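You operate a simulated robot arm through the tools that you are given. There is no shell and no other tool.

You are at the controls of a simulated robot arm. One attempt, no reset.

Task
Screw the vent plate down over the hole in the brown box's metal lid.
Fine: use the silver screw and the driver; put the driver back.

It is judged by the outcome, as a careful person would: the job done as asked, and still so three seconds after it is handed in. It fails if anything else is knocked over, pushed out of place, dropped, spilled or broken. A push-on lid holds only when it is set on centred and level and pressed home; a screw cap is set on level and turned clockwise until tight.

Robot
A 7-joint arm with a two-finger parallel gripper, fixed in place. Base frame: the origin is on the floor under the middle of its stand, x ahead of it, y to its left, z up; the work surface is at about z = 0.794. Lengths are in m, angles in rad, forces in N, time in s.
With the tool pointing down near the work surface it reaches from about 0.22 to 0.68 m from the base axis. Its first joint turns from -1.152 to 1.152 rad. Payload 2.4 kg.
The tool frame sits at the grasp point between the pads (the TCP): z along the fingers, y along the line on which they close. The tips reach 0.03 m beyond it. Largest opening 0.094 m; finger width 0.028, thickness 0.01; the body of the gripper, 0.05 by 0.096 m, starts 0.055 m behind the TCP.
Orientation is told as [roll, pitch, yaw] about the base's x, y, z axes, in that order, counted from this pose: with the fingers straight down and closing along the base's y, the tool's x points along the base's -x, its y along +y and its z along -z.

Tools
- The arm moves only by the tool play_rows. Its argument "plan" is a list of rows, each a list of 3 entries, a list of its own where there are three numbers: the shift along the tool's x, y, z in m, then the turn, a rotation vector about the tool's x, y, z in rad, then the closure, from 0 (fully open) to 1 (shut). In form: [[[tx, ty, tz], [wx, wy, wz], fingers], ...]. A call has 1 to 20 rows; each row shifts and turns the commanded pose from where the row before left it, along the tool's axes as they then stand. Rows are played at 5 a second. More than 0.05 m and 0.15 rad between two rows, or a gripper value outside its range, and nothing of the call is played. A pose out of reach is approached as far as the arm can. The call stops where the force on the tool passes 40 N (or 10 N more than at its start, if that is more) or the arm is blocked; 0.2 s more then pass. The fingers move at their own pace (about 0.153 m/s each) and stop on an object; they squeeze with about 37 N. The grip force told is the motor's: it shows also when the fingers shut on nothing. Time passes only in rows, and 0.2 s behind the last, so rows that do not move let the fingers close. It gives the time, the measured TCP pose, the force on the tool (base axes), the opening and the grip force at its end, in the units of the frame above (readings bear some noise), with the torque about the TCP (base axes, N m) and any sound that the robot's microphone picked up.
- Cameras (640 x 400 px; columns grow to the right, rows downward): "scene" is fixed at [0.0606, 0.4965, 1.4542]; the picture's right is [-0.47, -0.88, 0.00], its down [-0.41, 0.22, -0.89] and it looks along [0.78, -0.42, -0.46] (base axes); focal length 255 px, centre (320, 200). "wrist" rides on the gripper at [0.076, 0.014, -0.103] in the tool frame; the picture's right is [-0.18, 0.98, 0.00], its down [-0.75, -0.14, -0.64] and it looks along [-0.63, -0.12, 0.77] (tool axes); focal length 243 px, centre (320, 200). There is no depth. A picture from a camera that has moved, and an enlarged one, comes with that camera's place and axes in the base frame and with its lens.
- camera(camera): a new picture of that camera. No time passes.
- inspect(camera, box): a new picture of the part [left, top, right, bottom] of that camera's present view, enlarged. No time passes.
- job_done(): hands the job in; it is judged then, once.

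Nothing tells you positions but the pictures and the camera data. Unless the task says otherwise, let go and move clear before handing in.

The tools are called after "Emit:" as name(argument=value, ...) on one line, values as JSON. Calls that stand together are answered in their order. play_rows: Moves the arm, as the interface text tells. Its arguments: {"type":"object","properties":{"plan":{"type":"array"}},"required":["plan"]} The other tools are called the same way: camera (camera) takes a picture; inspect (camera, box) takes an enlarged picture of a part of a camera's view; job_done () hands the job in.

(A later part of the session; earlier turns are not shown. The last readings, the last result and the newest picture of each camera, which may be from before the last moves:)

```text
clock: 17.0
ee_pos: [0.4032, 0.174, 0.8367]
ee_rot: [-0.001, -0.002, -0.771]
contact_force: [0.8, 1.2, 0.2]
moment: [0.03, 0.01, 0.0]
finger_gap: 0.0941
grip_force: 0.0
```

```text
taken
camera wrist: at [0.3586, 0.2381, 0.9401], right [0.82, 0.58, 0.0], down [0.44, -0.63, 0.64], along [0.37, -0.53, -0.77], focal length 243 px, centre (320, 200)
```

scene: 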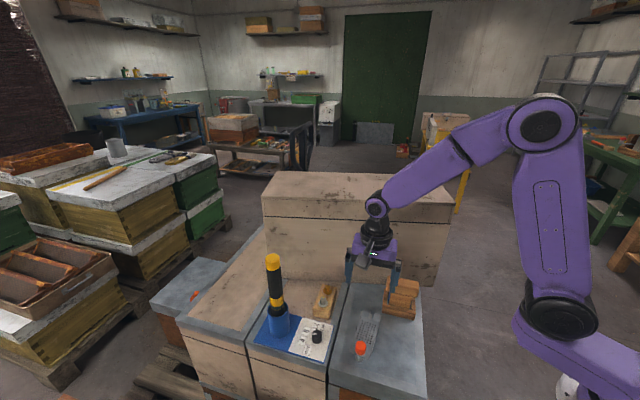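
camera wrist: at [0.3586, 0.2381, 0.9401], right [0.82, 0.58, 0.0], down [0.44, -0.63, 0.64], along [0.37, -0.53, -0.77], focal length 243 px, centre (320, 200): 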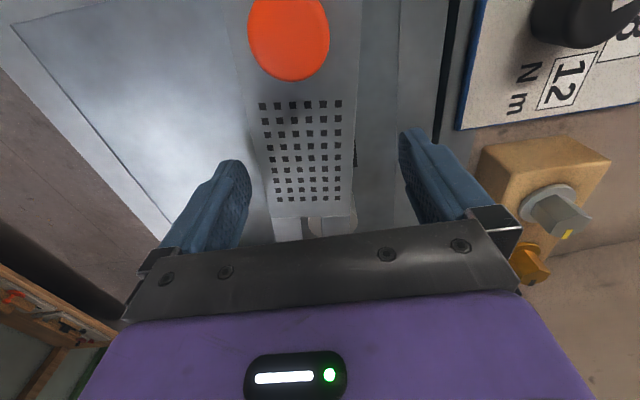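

The fingers straddle the plate. I'll close gradually to around the plate width and check the gap.

Emit:
play_rows(plan=[[[0, 0, 0], [0, 0, 0], 0.15], [[0, 0, 0], [0, 0, 0], 0.22], [[0, 0, 0], [0, 0, 0], 0.28], [[0, 0, 0], [0, 0, 0], 0.33], [[0, 0, 0], [0, 0, 0], 0.37], [[0, 0, 0], [0, 0, 0], 0.4], [[0, 0, 0], [0, 0, 0], 0.4]])

Emit:
inspect(camera="wrist", box=[210, 0, 440, 245])

Emit:
inspect(camera="scene", box=[340, 290, 430, 370])

```text
clock: 18.6
ee_pos: [0.4047, 0.174, 0.8364]
ee_rot: [-0.002, -0.001, -0.773]
contact_force: [-0.1, -0.9, -0.3]
moment: [0.03, 0.03, -0.03]
finger_gap: 0.0566
grip_force: 0.1
```

```text
1.63 times, centred on (325, 122) of wrist
camera zoom: at [0.3587, 0.2381, 0.9406], right [0.82, 0.58, 0.0], down [0.44, -0.63, 0.64], along [0.37, -0.53, -0.77], focal length 396 px, centre (312, 326)
```

zoom: 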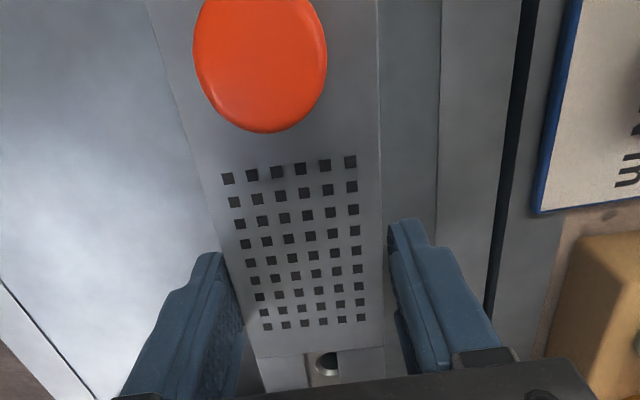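

```text
5.00 times, centred on (385, 330) of scene
camera zoom: at [0.0606, 0.4965, 1.4542], right [-0.47, -0.88, 0.0], down [-0.41, 0.22, -0.89], along [0.78, -0.42, -0.46], focal length 1273 px, centre (-5, -450)
```

zoom: 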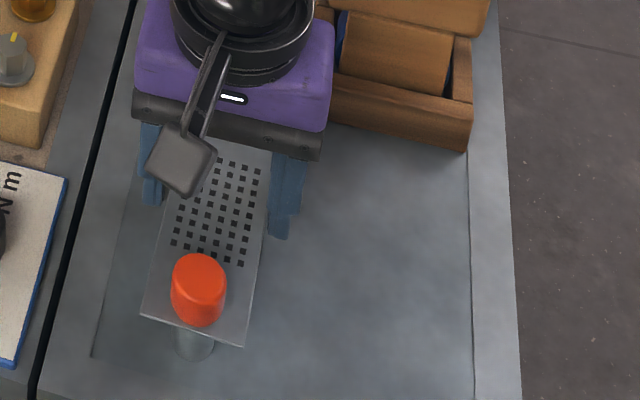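

The post's hole is already showing in the fork. I'll close a little more to centre the plate.

Emit:
play_rows(plan=[[[0, 0, 0], [0, 0, 0], 0.42], [[0, 0, 0], [0, 0, 0], 0.44], [[0, 0, 0], [0, 0, 0], 0.455], [[0, 0, 0], [0, 0, 0], 0.455]])

Emit:
inspect(camera="wrist", box=[280, 190, 380, 245])

Emit:
inspect(camera="wrist", box=[210, 0, 440, 245])

```text
clock: 19.6
ee_pos: [0.4048, 0.1742, 0.8367]
ee_rot: [0.001, 0.001, -0.774]
contact_force: [0.3, 0.9, -0.7]
moment: [-0.13, 0.1, -0.12]
finger_gap: 0.0524
grip_force: 45.1
```

```text
6.40 times, centred on (330, 218) of wrist
camera zoom: at [0.3588, 0.2382, 0.9405], right [0.82, 0.57, 0.0], down [0.44, -0.63, 0.64], along [0.37, -0.53, -0.77], focal length 1553 px, centre (256, 88)
```

zoom: 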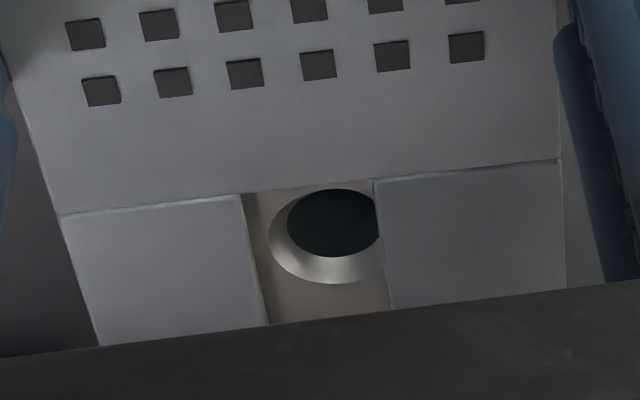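

```text
1.63 times, centred on (325, 122) of wrist
camera zoom: at [0.3588, 0.2382, 0.9405], right [0.82, 0.57, 0.0], down [0.44, -0.63, 0.64], along [0.37, -0.53, -0.77], focal length 396 px, centre (312, 326)
```

zoom: 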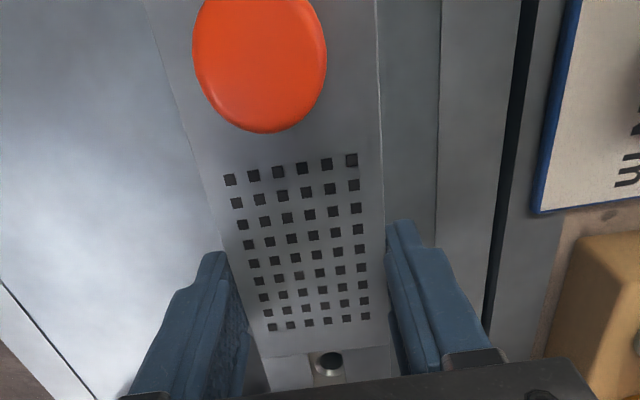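

The plate is gripped (gap 52 mm) and the post hole is inside the fork, about 1 mm off-centre. I'll shift 1 mm across, then release and rise to check.

Emit:
play_rows(plan=[[[0, 0.0006, 0], [0, 0, 0], 0.455], [[0, 0.0006, 0], [0, 0, 0], 0.455], [[0, 0, 0], [0, 0, 0], 0.455], [[0, 0, 0], [0, 0, 0], 0.42], [[0, 0, 0], [0, 0, 0], 0.36], [[0, 0, 0], [0, 0, 0], 0.2], [[0, 0, 0], [0, 0, 0], 0.0], [[0, 0, -0.03], [0, 0, 0], 0], [[0, 0, -0.045], [0, 0, 0], 0], [[0, 0, -0.045], [0, 0, 0], 0], [[0, 0, -0.045], [0, 0, 0], 0]])

Emit:
inspect(camera="wrist", box=[280, 90, 360, 150])

Emit:
inspect(camera="scene", box=[350, 295, 405, 365])

Emit:
camera(camera="wrist")

```text
clock: 22.0
ee_pos: [0.4045, 0.1728, 1.003]
ee_rot: [-0.001, -0.001, -0.774]
contact_force: [0.1, 0.4, 1.1]
moment: [0.01, 0.02, -0.02]
finger_gap: 0.0942
grip_force: 0.0
```

```text
6.67 times, centred on (320, 120) of wrist
camera zoom: at [0.3585, 0.2382, 1.1068], right [0.82, 0.57, 0.0], down [0.44, -0.63, 0.64], along [0.37, -0.53, -0.77], focal length 1618 px, centre (320, 733)
```

zoom: 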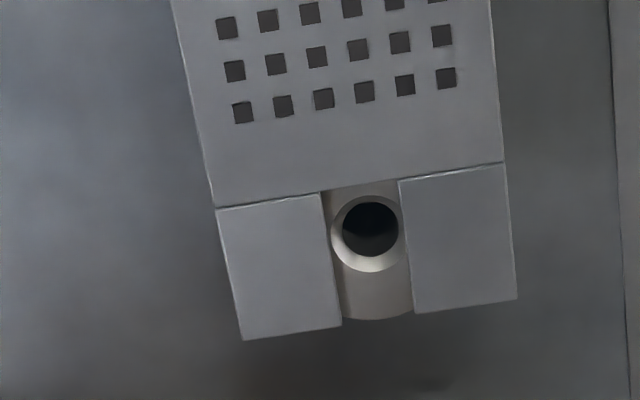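

```text
5.71 times, centred on (378, 330) of scene
camera zoom: at [0.0606, 0.4965, 1.4542], right [-0.47, -0.88, 0.0], down [-0.41, 0.22, -0.89], along [0.78, -0.42, -0.46], focal length 1455 px, centre (-9, -543)
```

zoom: 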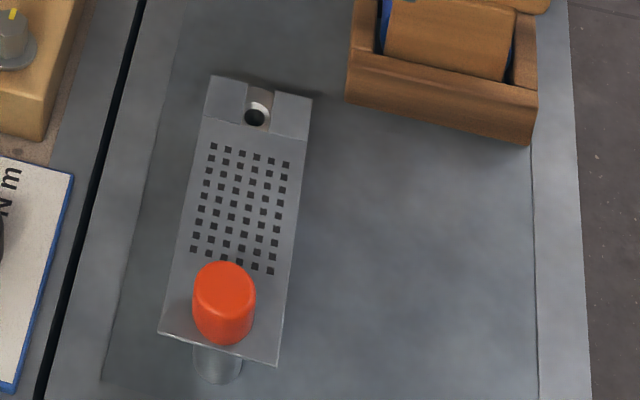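

```text
taken
camera wrist: at [0.3585, 0.2382, 1.1068], right [0.82, 0.57, 0.0], down [0.44, -0.63, 0.64], along [0.37, -0.53, -0.77], focal length 243 px, centre (320, 200)
```

wrist: 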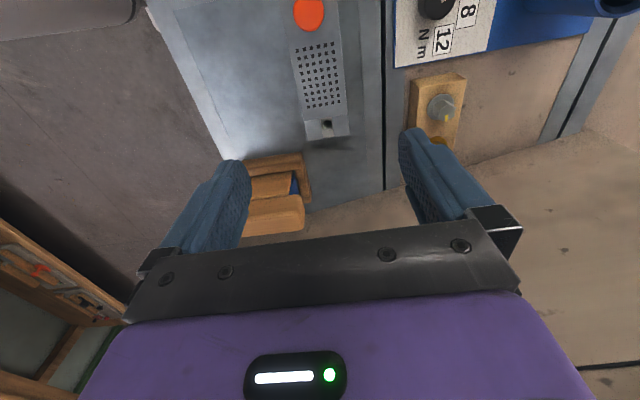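

The fork now straddles the post hole, centred. Next comes the silver screw; I'll zoom on it from this view to locate it.

Emit:
inspect(camera="wrist", box=[400, 60, 480, 150])

Emit:
inspect(camera="scene", box=[308, 278, 344, 320])

```text
4.44 times, centred on (440, 105) of wrist
camera zoom: at [0.3585, 0.2382, 1.1068], right [0.82, 0.57, 0.0], down [0.44, -0.63, 0.64], along [0.37, -0.53, -0.77], focal length 1078 px, centre (-213, 622)
```

zoom: 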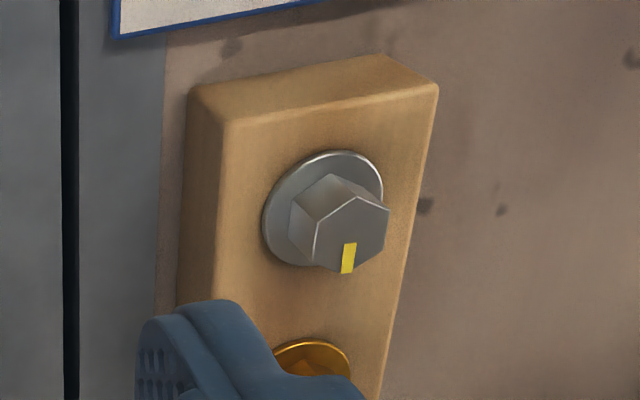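

```text
9.52 times, centred on (326, 299) of scene
camera zoom: at [0.0606, 0.4965, 1.4542], right [-0.47, -0.88, 0.0], down [-0.41, 0.22, -0.89], along [0.78, -0.42, -0.46], focal length 2425 px, centre (263, -743)
```

zoom: 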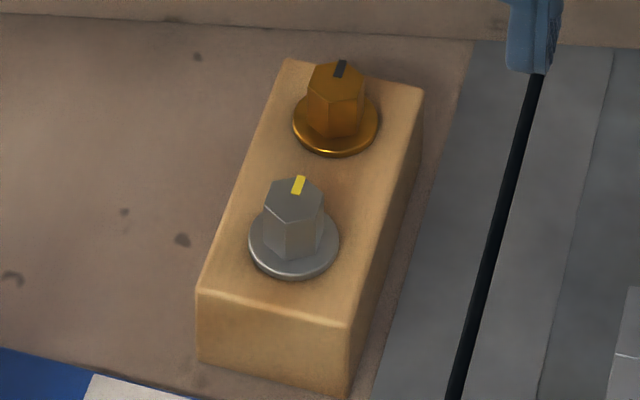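

The silver screw's head top is near (0.521, 0.239, 0.851) with the flange near z = 0.835. I'll zoom tighter to find the orientation of the hex flats.

Emit:
inspect(camera="wrist", box=[428, 90, 458, 120])

Emit:
inspect(camera="scene", box=[318, 292, 334, 310])

```text
13.33 times, centred on (443, 105) of wrist
camera zoom: at [0.3585, 0.2382, 1.1068], right [0.82, 0.57, 0.0], down [0.44, -0.63, 0.64], along [0.37, -0.53, -0.77], focal length 3235 px, centre (-1320, 1467)
```

zoom: 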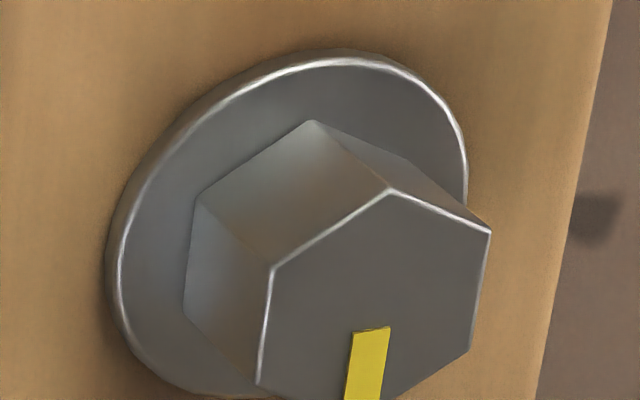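

```text
16.00 times, centred on (326, 301) of scene
camera zoom: at [0.0606, 0.4965, 1.4542], right [-0.47, -0.88, 0.0], down [-0.41, 0.22, -0.89], along [0.78, -0.42, -0.46], focal length 4074 px, centre (224, -1416)
```

zoom: 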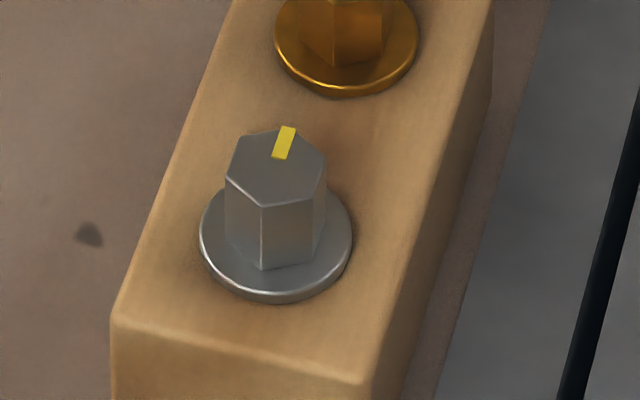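

The hex flats lie at 45°, matching the present wrist yaw, so the fingers can grip two flats directly. I'll move above the silver screw at the same height.

Emit:
play_rows(plan=[[[-0.01253, 0.04317, 0], [0, 0, 0], 0.2], [[-0.01253, 0.04317, 0], [0, 0, 0], 0.45], [[-0.01253, 0.04317, 0], [0, 0, 0], 0.45], [[0, 0, 0.02], [0, 0, 0], 0.45], [[0, 0, 0.02], [0, 0, 0], 0.45], [[0, 0, 0], [0, 0, 0], 0.45]])

Emit:
camera(camera="wrist")

Emit:
camera(camera="scene")

```text
clock: 23.4
ee_pos: [0.5221, 0.2417, 0.9619]
ee_rot: [-0.001, 0.0, -0.772]
contact_force: [-0.7, 0.9, -0.5]
moment: [0.01, 0.01, 0.01]
finger_gap: 0.0516
grip_force: 0.0
```

```text
taken
camera wrist: at [0.4767, 0.3056, 1.0655], right [0.82, 0.58, 0.0], down [0.44, -0.63, 0.64], along [0.37, -0.53, -0.77], focal length 243 px, centre (320, 200)
```

wrist: 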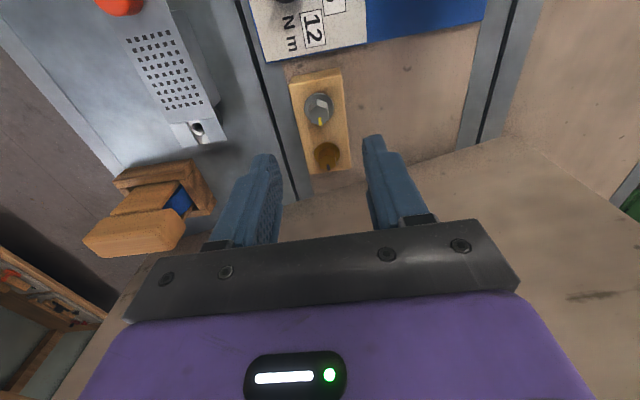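

```text
taken
```

scene: 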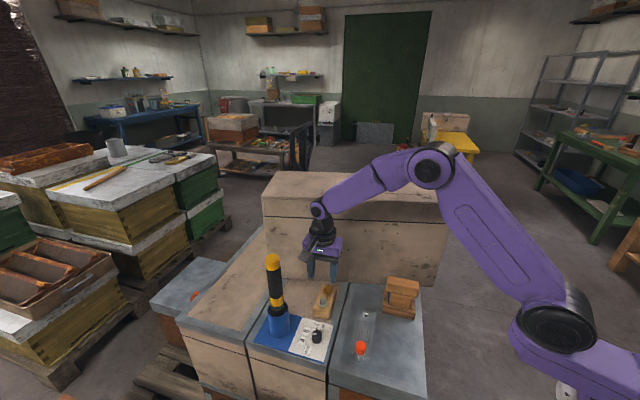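

I'm above the screw block. I'll zoom on the screw to work out the remaining offset in the tool frame.

Emit:
inspect(camera="wrist", box=[290, 75, 350, 135])

Emit:
inspect(camera="scene", box=[270, 230, 350, 320])

```text
6.67 times, centred on (320, 105) of wrist
camera zoom: at [0.4767, 0.3056, 1.0655], right [0.82, 0.58, 0.0], down [0.44, -0.63, 0.64], along [0.37, -0.53, -0.77], focal length 1618 px, centre (320, 833)
```

zoom: 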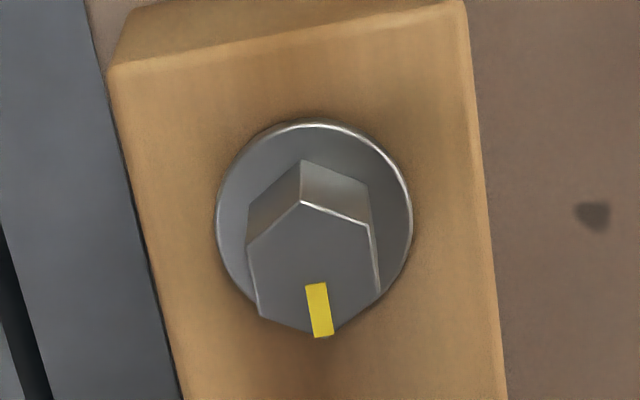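

```text
4.44 times, centred on (310, 275) of scene
camera zoom: at [0.0606, 0.4965, 1.4542], right [-0.47, -0.88, 0.0], down [-0.41, 0.22, -0.89], along [0.78, -0.42, -0.46], focal length 1132 px, centre (364, -133)
```

zoom: 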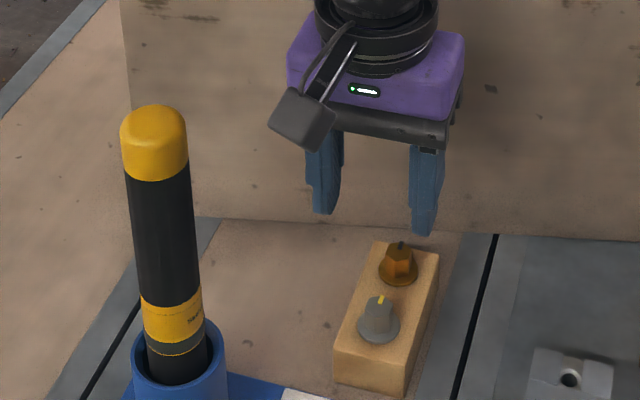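

The head centre is 3 mm ahead and 1 mm to the side in the tool frame, with the flats aligned. I'll correct and descend to just above the head.

Emit:
play_rows(plan=[[[-0.003, -0.0011, 0.02], [0, 0, 0], 0.45], [[0, 0, 0.03], [0, 0, 0], 0.45], [[0, 0, 0.02], [0, 0, 0], 0.45], [[0, 0, 0.008], [0, 0, 0], 0.45], [[0, 0, 0.0], [0, 0, 0], 0.45]])

Emit:
inspect(camera="wrist", box=[230, 100, 410, 250])

Emit:
inspect(camera="scene", box=[290, 260, 350, 320])

```text
clock: 24.6
ee_pos: [0.5241, 0.238, 0.8848]
ee_rot: [-0.002, 0.001, -0.771]
contact_force: [-0.4, 0.4, 0.6]
moment: [-0.01, -0.01, -0.01]
finger_gap: 0.0515
grip_force: 0.0
```

```text
2.67 times, centred on (320, 175) of wrist
camera zoom: at [0.4786, 0.3026, 0.9878], right [0.82, 0.58, 0.0], down [0.44, -0.63, 0.64], along [0.37, -0.53, -0.77], focal length 647 px, centre (320, 267)
```

zoom: 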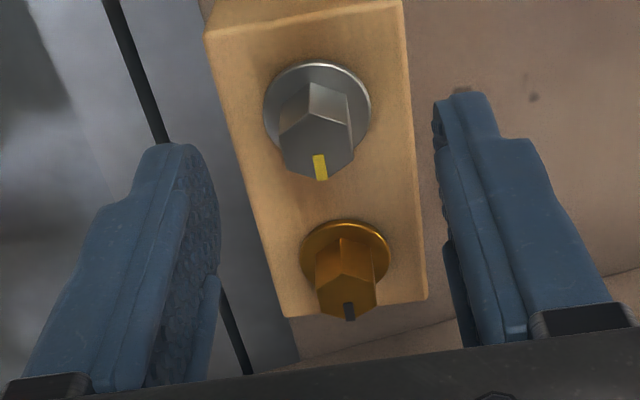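

```text
6.67 times, centred on (320, 290) of scene
camera zoom: at [0.0606, 0.4965, 1.4542], right [-0.47, -0.88, 0.0], down [-0.41, 0.22, -0.89], along [0.78, -0.42, -0.46], focal length 1697 px, centre (320, -400)
```

zoom: 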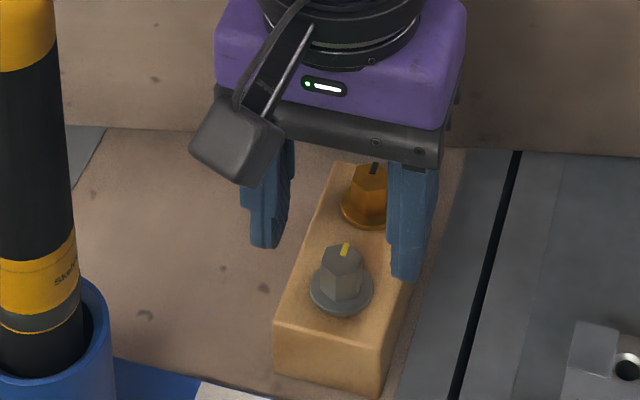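

The screw is centred between the fingers. I'll descend the last 17 mm and close on the hex flats.

Emit:
play_rows(plan=[[[0, 0, 0.01], [0, 0, 0], 0.45], [[0, 0, 0.0075], [0, 0, 0], 0.45], [[0, 0, 0], [0, 0, 0], 0.45], [[0, 0, 0], [0, 0, 0], 0.6], [[0, 0, 0], [0, 0, 0], 0.72], [[0, 0, 0], [0, 0, 0], 0.8], [[0, 0, 0], [0, 0, 0], 0.9], [[0, 0, 0], [0, 0, 0], 1.0], [[0, 0, 0], [0, 0, 0], 1.0]])

Emit:
inspect(camera="wrist", box=[230, 100, 410, 250])

Emit:
inspect(camera="scene", box=[290, 260, 350, 320])

```text
clock: 26.6
ee_pos: [0.5233, 0.2392, 0.8672]
ee_rot: [0.003, 0.001, -0.773]
contact_force: [0.0, 0.1, 0.7]
moment: [-0.02, 0.01, 0.01]
finger_gap: 0.0154
grip_force: 37.4
```

```text
2.67 times, centred on (320, 175) of wrist
camera zoom: at [0.4784, 0.3027, 0.9705], right [0.82, 0.58, 0.0], down [0.44, -0.63, 0.64], along [0.37, -0.53, -0.77], focal length 647 px, centre (320, 267)
```

zoom: 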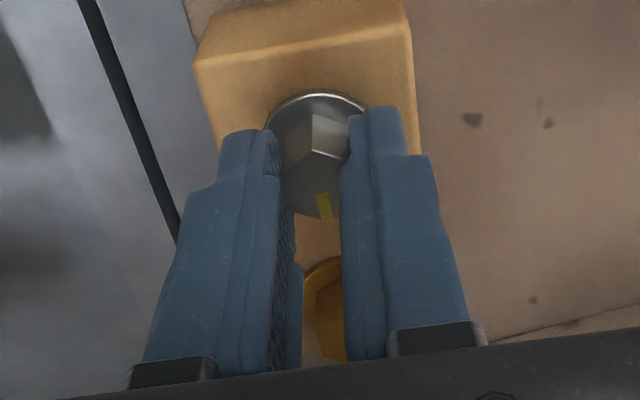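

```text
6.67 times, centred on (320, 290) of scene
camera zoom: at [0.0606, 0.4965, 1.4542], right [-0.47, -0.88, 0.0], down [-0.41, 0.22, -0.89], along [0.78, -0.42, -0.46], focal length 1697 px, centre (320, -400)
```

zoom: 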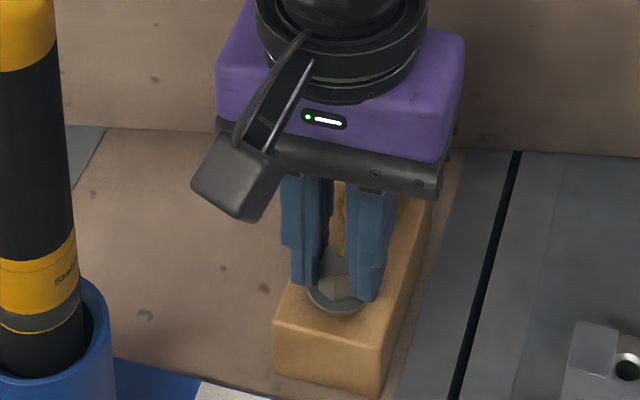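

The screw head is gripped (15.4 mm across flats). I'll lift it straight up slowly.

Emit:
play_rows(plan=[[[0, 0, -0.008], [0, 0, 0], 1], [[0, 0, -0.012], [0, 0, 0], 1], [[0, 0, -0.02], [0, 0, 0], 1], [[0, 0, -0.03], [0, 0, 0], 1], [[0, 0, -0.03], [0, 0, 0], 1], [[0, 0, 0], [0, 0, 0], 1]])

Emit:
inspect(camera="scene", box=[290, 240, 350, 320])

Emit:
inspect(camera="wrist", box=[230, 80, 410, 250])

```text
clock: 28.0
ee_pos: [0.5223, 0.2391, 0.9674]
ee_rot: [0.0, 0.0, -0.772]
contact_force: [-0.5, 0.1, -0.2]
moment: [0.01, 0.01, 0.06]
finger_gap: 0.0154
grip_force: 36.3
```

```text
5.00 times, centred on (320, 280) of scene
camera zoom: at [0.0606, 0.4965, 1.4542], right [-0.47, -0.88, 0.0], down [-0.41, 0.22, -0.89], along [0.78, -0.42, -0.46], focal length 1273 px, centre (320, -200)
```

zoom: 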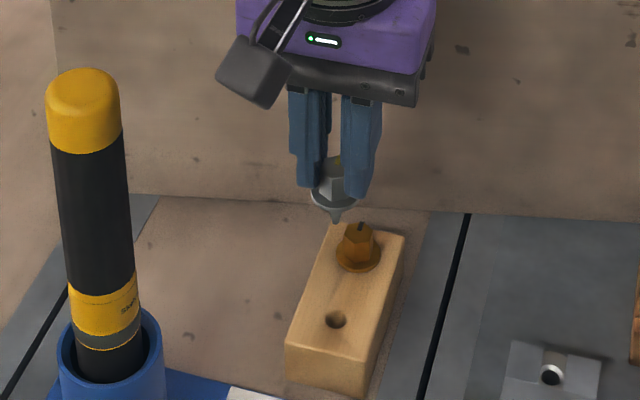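

```text
2.35 times, centred on (320, 165) of wrist
camera zoom: at [0.4778, 0.3028, 1.0707], right [0.82, 0.58, 0.0], down [0.44, -0.63, 0.64], along [0.37, -0.53, -0.77], focal length 571 px, centre (320, 282)
```

zoom: 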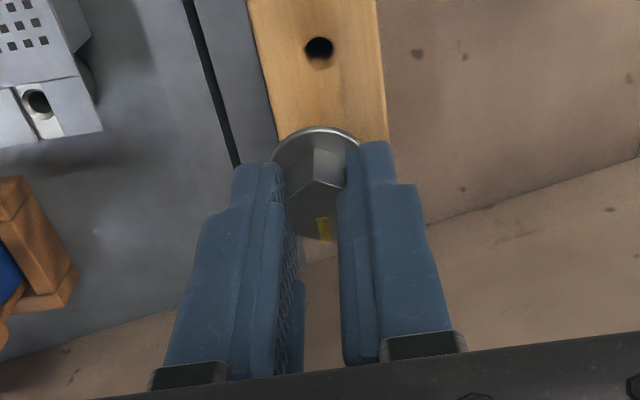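

The screw is out. I'll look closely at the shank to measure its length and check that it hangs straight.

Emit:
inspect(camera="scene", box=[308, 264, 334, 290])

Emit:
inspect(camera="wrist", box=[295, 125, 345, 165])

```text
15.38 times, centred on (321, 277) of scene
camera zoom: at [0.0606, 0.4965, 1.4542], right [-0.47, -0.88, 0.0], down [-0.41, 0.22, -0.89], along [0.78, -0.42, -0.46], focal length 3917 px, centre (305, -985)
```

zoom: 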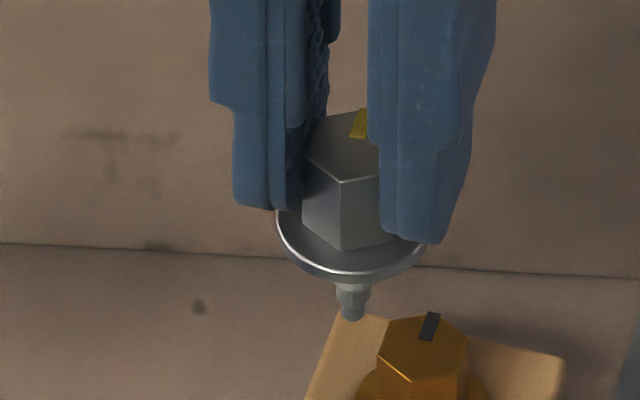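

```text
10.00 times, centred on (320, 145) of wrist
camera zoom: at [0.4778, 0.3028, 1.0707], right [0.82, 0.58, 0.0], down [0.44, -0.63, 0.64], along [0.37, -0.53, -0.77], focal length 2426 px, centre (320, 750)
```

zoom: 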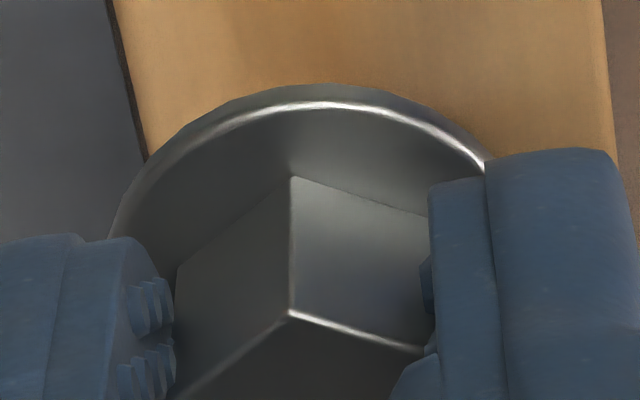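

The screw hangs straight, with its tip about 59 mm below the TCP. I'll carry it level to above the post at (0.434, 0.146) and check alignment there.

Emit:
play_rows(plan=[[[-0.0004, -0.03, 0], [0, 0, 0], 1], [[-0.0005, -0.035, 0], [0, 0, 0], 1], [[-0.0004, -0.035, 0], [0, 0, 0], 1], [[-0.0004, -0.0289, 0], [0, 0, 0], 1], [[0, 0, 0], [0, 0, 0], 1], [[0, 0, 0], [0, 0, 0], 1]])

Emit:
inspect(camera="wrist", box=[270, 70, 370, 170])

Emit:
inspect(camera="scene", box=[340, 270, 400, 340])

```text
clock: 29.4
ee_pos: [0.4355, 0.1446, 0.9674]
ee_rot: [0.002, -0.001, -0.773]
contact_force: [-0.3, 0.1, 0.3]
moment: [-0.03, -0.01, 0.03]
finger_gap: 0.0156
grip_force: 37.4
```

```text
4.00 times, centred on (320, 120) of wrist
camera zoom: at [0.3905, 0.209, 1.0704], right [0.82, 0.58, 0.0], down [0.44, -0.63, 0.64], along [0.37, -0.53, -0.77], focal length 970 px, centre (320, 520)
```

zoom: 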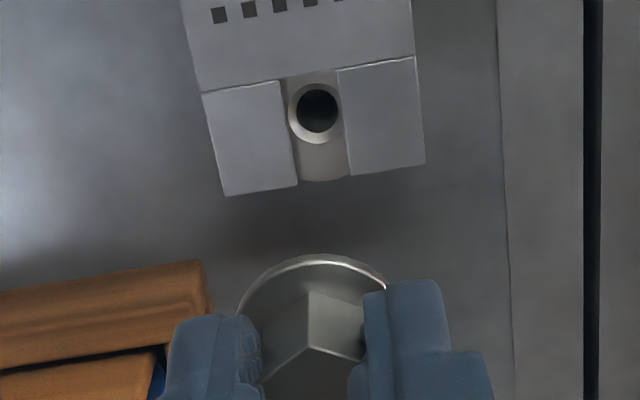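

```text
5.71 times, centred on (370, 305) of scene
camera zoom: at [0.0606, 0.4965, 1.4542], right [-0.47, -0.88, 0.0], down [-0.41, 0.22, -0.89], along [0.78, -0.42, -0.46], focal length 1455 px, centre (34, -400)
```

zoom: 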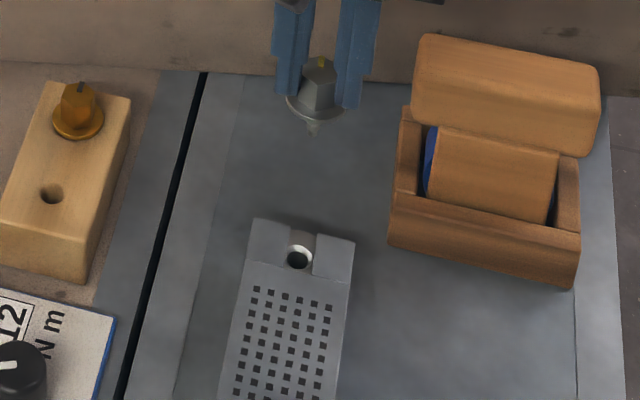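

The hole is about 1 mm off in the tool's −y direction. I'll correct for that and lower the screw tip to just above the fork.

Emit:
play_rows(plan=[[[0.0002, -0.0009, 0.02], [0, 0, 0], 1], [[0, 0, 0.025], [0, 0, 0], 1], [[0, 0, 0.02], [0, 0, 0], 1], [[0, 0, 0.01], [0, 0, 0], 1], [[0, 0, 0], [0, 0, 0], 1]])

Emit:
inspect(camera="scene", box=[350, 290, 390, 330])

Emit:
inspect(camera="wrist", box=[270, 70, 370, 170])

```text
clock: 30.6
ee_pos: [0.4354, 0.1449, 0.8916]
ee_rot: [0.0, -0.001, -0.773]
contact_force: [0.0, -0.4, 0.4]
moment: [-0.01, -0.03, -0.01]
finger_gap: 0.0154
grip_force: 37.1
```

```text
10.00 times, centred on (370, 310) of scene
camera zoom: at [0.0606, 0.4965, 1.4542], right [-0.47, -0.88, 0.0], down [-0.41, 0.22, -0.89], along [0.78, -0.42, -0.46], focal length 2546 px, centre (-180, -900)
```

zoom: 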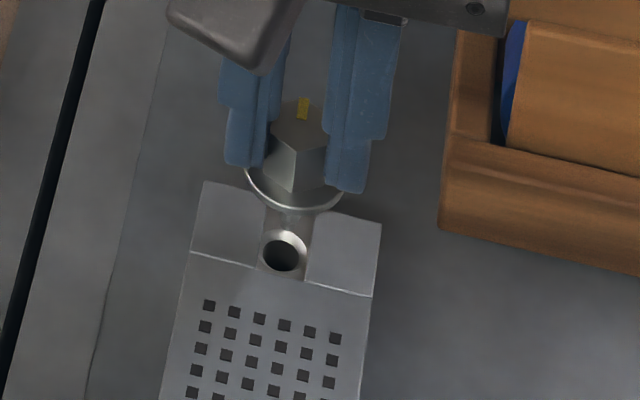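

```text
4.00 times, centred on (320, 120) of wrist
camera zoom: at [0.3889, 0.2085, 0.9953], right [0.82, 0.58, 0.0], down [0.44, -0.63, 0.64], along [0.37, -0.53, -0.77], focal length 970 px, centre (320, 520)
```

zoom: 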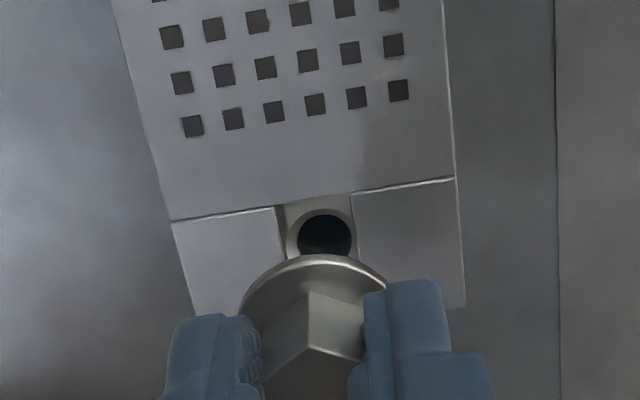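

The screw tip is within about 0.5 mm of the hole axis. I'll lower it gently in small steps while watching the force.

Emit:
play_rows(plan=[[[0, 0, 0.004], [0, 0, 0], 1], [[0, 0, 0.004], [0, 0, 0], 1], [[0, 0, 0.004], [0, 0, 0], 1], [[0, 0, 0], [0, 0, 0], 1]])

Emit:
inspect(camera="scene", box=[350, 290, 390, 330])

```text
clock: 31.6
ee_pos: [0.4347, 0.1447, 0.8791]
ee_rot: [0.0, 0.0, -0.772]
contact_force: [-1.5, 3.3, 0.1]
moment: [0.16, 0.04, 0.0]
finger_gap: 0.0155
grip_force: 36.7
```

```text
10.00 times, centred on (370, 310) of scene
camera zoom: at [0.0606, 0.4966, 1.4542], right [-0.47, -0.88, 0.0], down [-0.41, 0.22, -0.89], along [0.78, -0.42, -0.46], focal length 2546 px, centre (-180, -900)
```

zoom: 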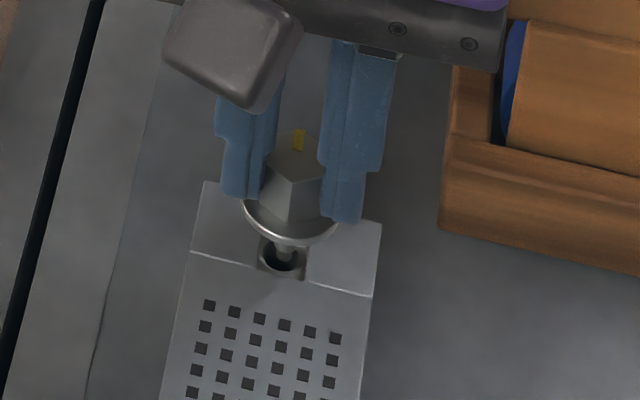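

There is a slight lateral contact of about 3 N, pushing the screw toward the tool's +x. I'll look closer at the tip in the hole.

Emit:
inspect(camera="scene", box=[360, 306, 380, 322])

Emit:
inspect(camera="wrist", box=[290, 100, 360, 170])

```text
16.00 times, centred on (370, 314) of scene
camera zoom: at [0.0606, 0.4966, 1.4542], right [-0.47, -0.88, 0.0], down [-0.41, 0.22, -0.89], along [0.78, -0.42, -0.46], focal length 4074 px, centre (-480, -1624)
```

zoom: 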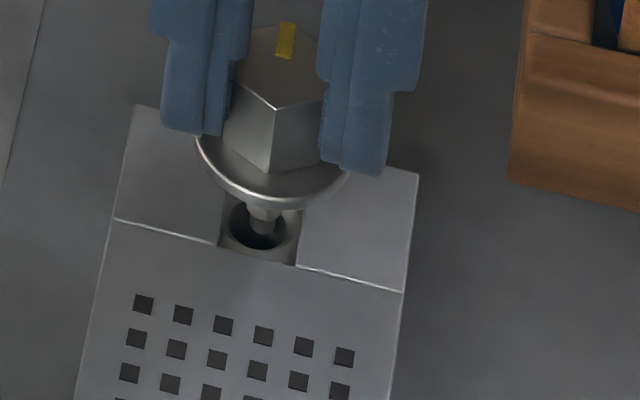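

```text
5.71 times, centred on (325, 135) of wrist
camera zoom: at [0.3889, 0.2088, 0.9829], right [0.82, 0.58, 0.0], down [0.44, -0.63, 0.64], along [0.37, -0.52, -0.77], focal length 1386 px, centre (291, 571)
```

zoom: 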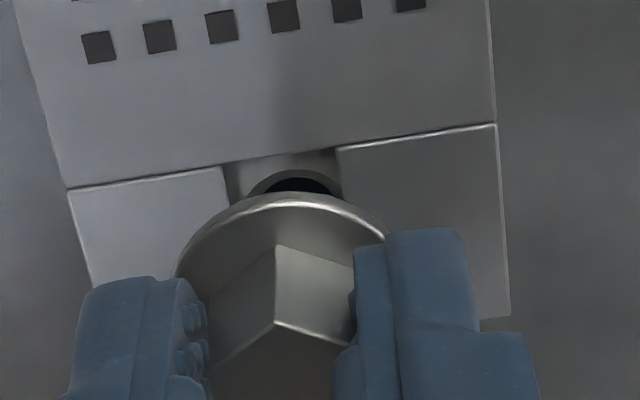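

The screw should go about 1 mm toward the tool's +x and +y. I'll make that correction and check that the side force vanishes.

Emit:
play_rows(plan=[[[0.0004, 0.0004, 0], [0, 0, 0], 1], [[0.0004, 0.0004, 0], [0, 0, 0], 1], [[0, 0, 0], [0, 0, 0], 1]])

Emit:
inspect(camera="scene", box=[360, 306, 380, 322])

```text
clock: 32.4
ee_pos: [0.4348, 0.1448, 0.8796]
ee_rot: [0.002, 0.001, -0.773]
contact_force: [-1.1, 0.6, -0.7]
moment: [0.03, -0.02, 0.01]
finger_gap: 0.0153
grip_force: 37.4
```

```text
16.00 times, centred on (370, 314) of scene
camera zoom: at [0.0606, 0.4965, 1.4542], right [-0.47, -0.88, 0.0], down [-0.41, 0.22, -0.89], along [0.78, -0.42, -0.46], focal length 4074 px, centre (-480, -1624)
```

zoom: 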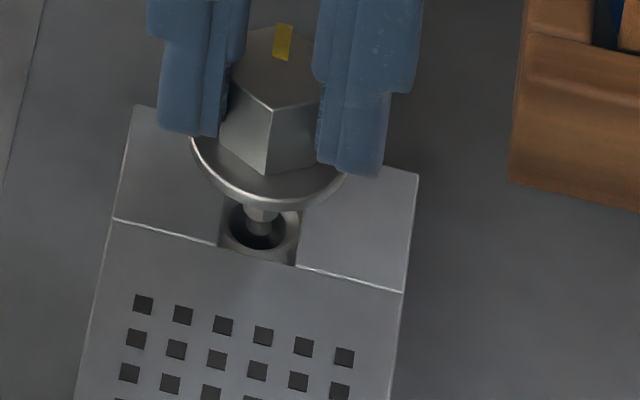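

The side force is gone. I'll continue lowering in small steps.

Emit:
play_rows(plan=[[[0, 0, 0.003], [0, 0, 0], 1], [[0, 0, 0.003], [0, 0, 0], 1], [[0, 0, 0], [0, 0, 0], 1]])

Emit:
inspect(camera="scene", box=[360, 306, 380, 322])

```text
clock: 33.2
ee_pos: [0.4353, 0.1453, 0.8736]
ee_rot: [0.0, 0.0, -0.773]
contact_force: [0.6, 0.7, -0.1]
moment: [-0.02, 0.02, -0.02]
finger_gap: 0.0154
grip_force: 37.1
```

```text
16.00 times, centred on (370, 314) of scene
camera zoom: at [0.0606, 0.4965, 1.4542], right [-0.47, -0.88, 0.0], down [-0.41, 0.22, -0.89], along [0.78, -0.42, -0.46], focal length 4074 px, centre (-480, -1624)
```

zoom: 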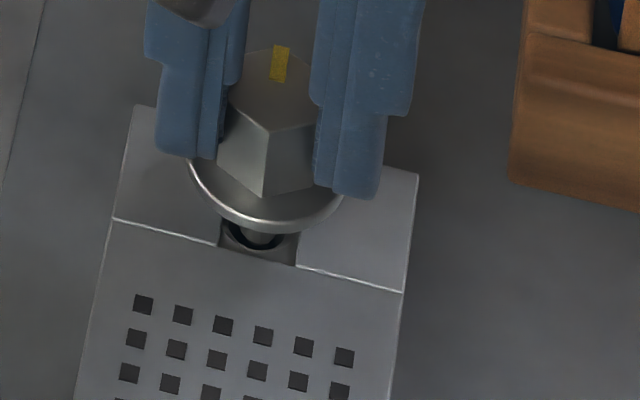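

No contact yet and the screw is going in freely. I'll continue lowering.

Emit:
play_rows(plan=[[[0, 0, 0.003], [0, 0, 0], 1], [[0, 0, 0.003], [0, 0, 0], 1], [[0, 0, 0], [0, 0, 0], 1]])

Emit:
inspect(camera="scene", box=[360, 306, 380, 322])

```text
clock: 34.0
ee_pos: [0.4346, 0.1455, 0.8674]
ee_rot: [0.001, -0.002, -0.773]
contact_force: [0.1, -0.1, 0.5]
moment: [-0.05, 0.04, -0.03]
finger_gap: 0.0156
grip_force: 37.0
```

```text
16.00 times, centred on (370, 314) of scene
camera zoom: at [0.0606, 0.4965, 1.4542], right [-0.47, -0.88, 0.0], down [-0.41, 0.22, -0.89], along [0.78, -0.42, -0.46], focal length 4074 px, centre (-480, -1624)
```

zoom: 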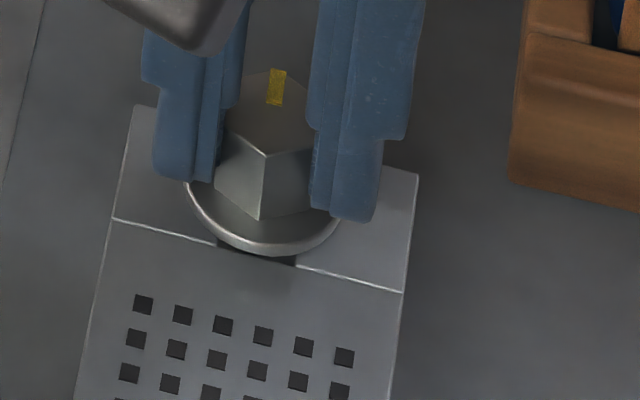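

The flange is nearly at the fork. I'll lower another few millimetres until contact.

Emit:
play_rows(plan=[[[0, 0, 0.002], [0, 0, 0], 1], [[0, 0, 0.0015], [0, 0, 0], 1], [[0, 0, 0], [0, 0, 0], 1]])

Emit:
inspect(camera="scene", box=[360, 306, 380, 322])

```text
clock: 34.8
ee_pos: [0.4343, 0.1452, 0.865]
ee_rot: [0.002, 0.0, -0.773]
contact_force: [0.8, -0.5, 7.9]
moment: [-0.02, 0.0, 0.01]
finger_gap: 0.0155
grip_force: 36.9
```

```text
16.00 times, centred on (370, 314) of scene
camera zoom: at [0.0605, 0.4965, 1.4542], right [-0.47, -0.88, 0.0], down [-0.41, 0.22, -0.89], along [0.78, -0.42, -0.46], focal length 4074 px, centre (-480, -1624)
```

zoom: 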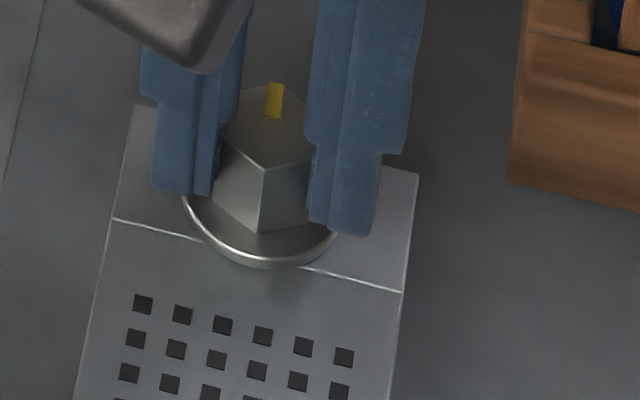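

The screw is standing in the hole with contact at about 8 N. I'll release it and rise, then check that it stands upright.

Emit:
play_rows(plan=[[[0, 0, -0.0008], [0, 0, 0], 1], [[0, 0, 0], [0, 0, 0], 0.8], [[0, 0, 0], [0, 0, 0], 0.7], [[0, 0, 0], [0, 0, 0], 0.55], [[0, 0, -0.02], [0, 0, 0], 0.55], [[0, 0, -0.04], [0, 0, 0], 0.55], [[0, 0, -0.045], [0, 0, 0], 0.55], [[0, 0, -0.045], [0, 0, 0], 0.4], [[0, 0, -0.045], [0, 0, 0], 0.2], [[0, 0, 0], [0, 0, 0], 0]])

Emit:
inspect(camera="scene", box=[350, 295, 390, 330])

Emit:
camera(camera="wrist")

```text
clock: 37.0
ee_pos: [0.4347, 0.1443, 1.0608]
ee_rot: [-0.001, 0.0, -0.772]
contact_force: [0.4, 0.5, 0.7]
moment: [0.02, -0.01, -0.02]
finger_gap: 0.094
grip_force: 0.0
```

```text
11.43 times, centred on (370, 312) of scene
camera zoom: at [0.0606, 0.4965, 1.4542], right [-0.47, -0.88, 0.0], down [-0.41, 0.22, -0.89], along [0.78, -0.42, -0.46], focal length 2910 px, centre (-251, -1086)
```

zoom: 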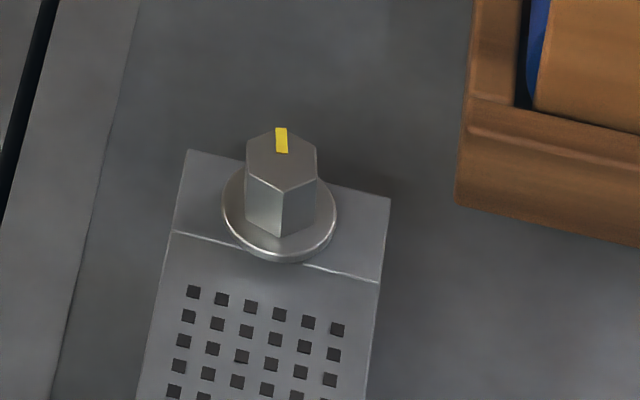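

```text
taken
camera wrist: at [0.3886, 0.2084, 1.1643], right [0.82, 0.58, 0.0], down [0.44, -0.63, 0.64], along [0.37, -0.53, -0.77], focal length 243 px, centre (320, 200)
```

wrist: 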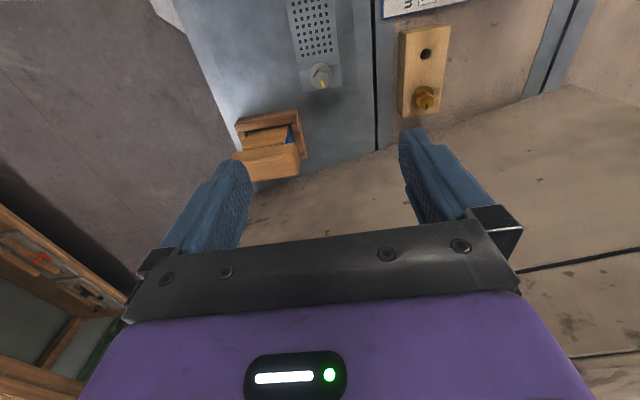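

The screw stands upright in the fork. Next I'll rise, straighten the wrist and move near the driver to locate it precisely.

Emit:
play_rows(plan=[[[0, 0, -0.0467], [0, 0, 0], 0], [[0, 0, -0.0467], [0, 0, 0], 0], [[0, 0, -0.0467], [0, 0, 0], 0], [[0, 0, 0], [0, 0, -0.1287], 0], [[0, 0, 0], [0, 0, -0.1287], 0], [[0, 0, 0], [0, 0, -0.1287], 0], [[0, 0, 0], [0, 0, -0.1287], 0], [[0, 0, 0], [0, 0, -0.1287], 0], [[0, 0, 0], [0, 0, -0.1287], 0], [[0.0037, 0.0465, 0], [0, 0, 0], 0], [[0.0037, 0.0465, 0], [0, 0, 0], 0], [[0.0037, 0.0465, 0], [0, 0, 0], 0], [[0.0037, 0.0465, 0], [0, 0, 0], 0], [[0, 0, 0], [0, 0, 0], 0]])

Emit:
camera(camera="wrist")

Emit:
inspect(camera="scene", box=[255, 240, 335, 360])

```text
clock: 40.0
ee_pos: [0.42, 0.3321, 1.2022]
ee_rot: [0.0, 0.0, 0.002]
contact_force: [0.6, -0.4, 0.3]
moment: [-0.06, -0.01, -0.01]
finger_gap: 0.0939
grip_force: 0.0
```

```text
taken
camera wrist: at [0.3424, 0.3469, 1.3046], right [0.18, 0.98, 0.0], down [0.75, -0.14, 0.64], along [0.63, -0.12, -0.77], focal length 243 px, centre (320, 200)
```

wrist: 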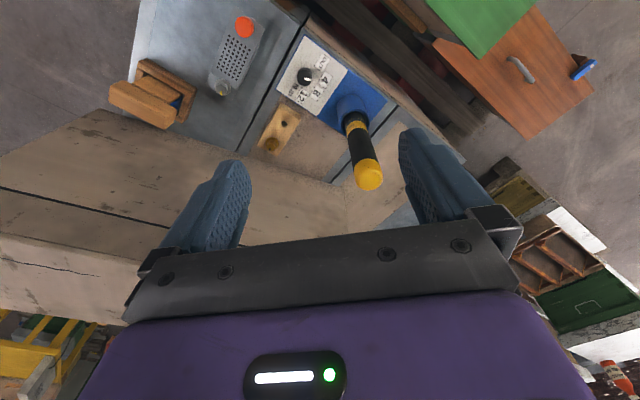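

```text
3.33 times, centred on (295, 300) of scene
camera zoom: at [0.0606, 0.4965, 1.4542], right [-0.47, -0.88, 0.0], down [-0.41, 0.22, -0.89], along [0.78, -0.42, -0.46], focal length 849 px, centre (403, -133)
```

zoom: 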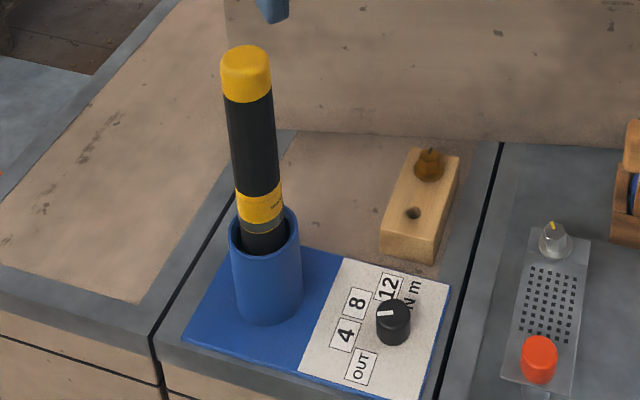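

Emit:
inspect(camera="wrist", box=[325, 85, 405, 195])

Emit:
inspect(camera="wrist", box=[275, 30, 345, 110])

Emit:
inspect(camera="scene", box=[260, 248, 290, 285])

```text
3.64 times, centred on (365, 140) of wrist
camera zoom: at [0.3424, 0.3469, 1.3046], right [0.18, 0.98, 0.0], down [0.75, -0.14, 0.64], along [0.63, -0.12, -0.77], focal length 882 px, centre (156, 418)
```

zoom: 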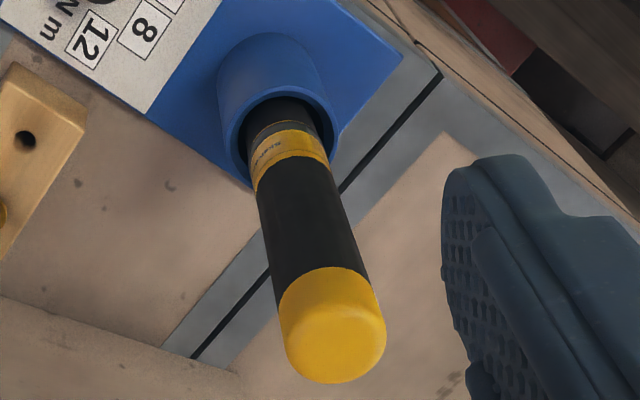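

```text
5.00 times, centred on (310, 70) of wrist
camera zoom: at [0.3424, 0.3469, 1.3046], right [0.18, 0.98, 0.0], down [0.75, -0.14, 0.64], along [0.63, -0.12, -0.77], focal length 1213 px, centre (370, 850)
```

zoom: 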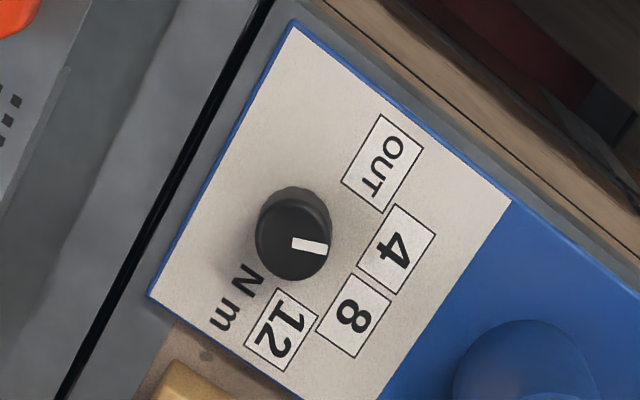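

```text
10.81 times, centred on (275, 266) of scene
camera zoom: at [0.0606, 0.4965, 1.4542], right [-0.47, -0.88, 0.0], down [-0.41, 0.22, -0.89], along [0.78, -0.42, -0.46], focal length 2752 px, centre (806, -519)
```

zoom: 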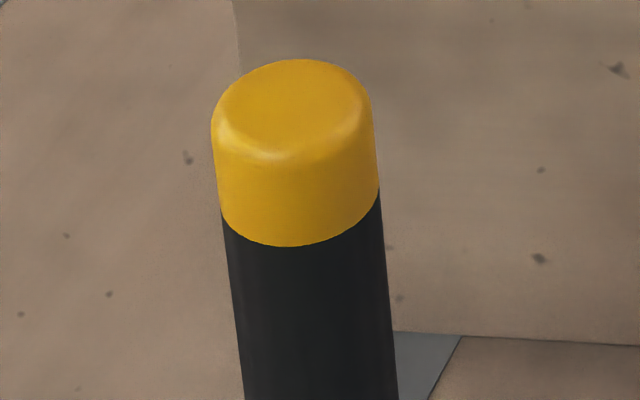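

The driver's axis is near (0.521, 0.376), vertical, its top at about z = 1.06, diameter about 34 mm. I'll move the open gripper above it.

Emit:
play_rows(plan=[[[-0.0337, 0.0145, 0], [0, 0, 0], 0], [[-0.0337, 0.0145, 0], [0, 0, 0], 0], [[-0.0336, 0.0146, 0], [0, 0, 0], 0], [[0, 0, 0.02], [0, 0, 0], 0], [[0, 0, 0.02], [0, 0, 0], 0], [[0, 0, 0], [0, 0, 0], 0]])

Emit:
camera(camera="wrist")

Emit:
camera(camera="scene")

```text
clock: 41.4
ee_pos: [0.5014, 0.3637, 1.155]
ee_rot: [0.001, 0.0, 0.0]
contact_force: [-0.4, -0.4, 0.8]
moment: [-0.01, -0.01, -0.01]
finger_gap: 0.0942
grip_force: 0.1
out of reach, approached as far as the arm can: row 3
```

```text
taken
camera wrist: at [0.4248, 0.379, 1.2582], right [0.18, 0.98, 0.0], down [0.75, -0.14, 0.64], along [0.63, -0.12, -0.77], focal length 243 px, centre (320, 200)
```

wrist: 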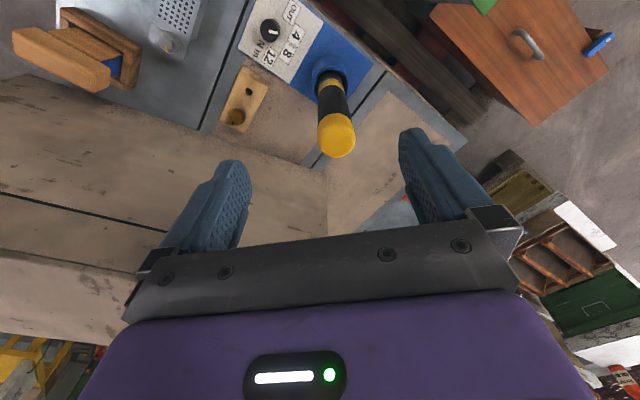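

```text
taken
```

scene: 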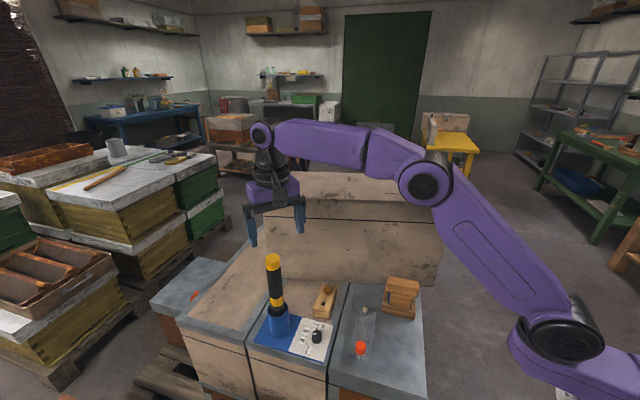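

That height is at the edge of reach. I'll descend a little, staying clear of the driver's top, to see how far out the arm can get at lower height.

Emit:
play_rows(plan=[[[0, 0, 0.015], [0, 0, 0], 0], [[0, 0, 0.01], [0, 0, 0], 0], [[0, 0, 0], [0, 0, 0], 0]])

Emit:
inspect(camera="wrist", box=[280, 60, 400, 190])

```text
clock: 42.2
ee_pos: [0.501, 0.3639, 1.1316]
ee_rot: [0.0, -0.002, 0.001]
contact_force: [-0.2, 0.3, -0.8]
moment: [0.01, 0.0, -0.02]
finger_gap: 0.0937
grip_force: 0.1
```

```text
3.08 times, centred on (340, 125) of wrist
camera zoom: at [0.4243, 0.3791, 1.2338], right [0.19, 0.98, 0.0], down [0.75, -0.14, 0.64], along [0.63, -0.12, -0.77], focal length 746 px, centre (258, 431)
```

zoom: 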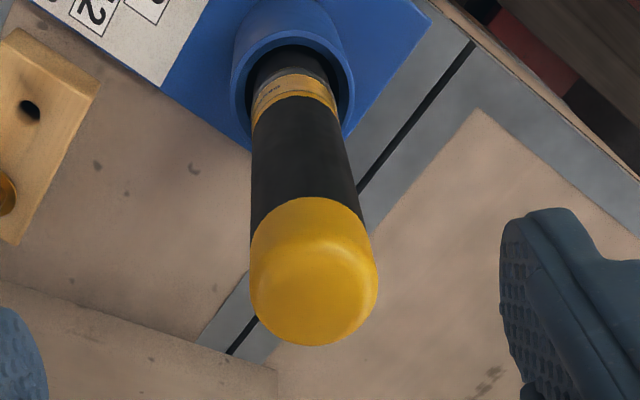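

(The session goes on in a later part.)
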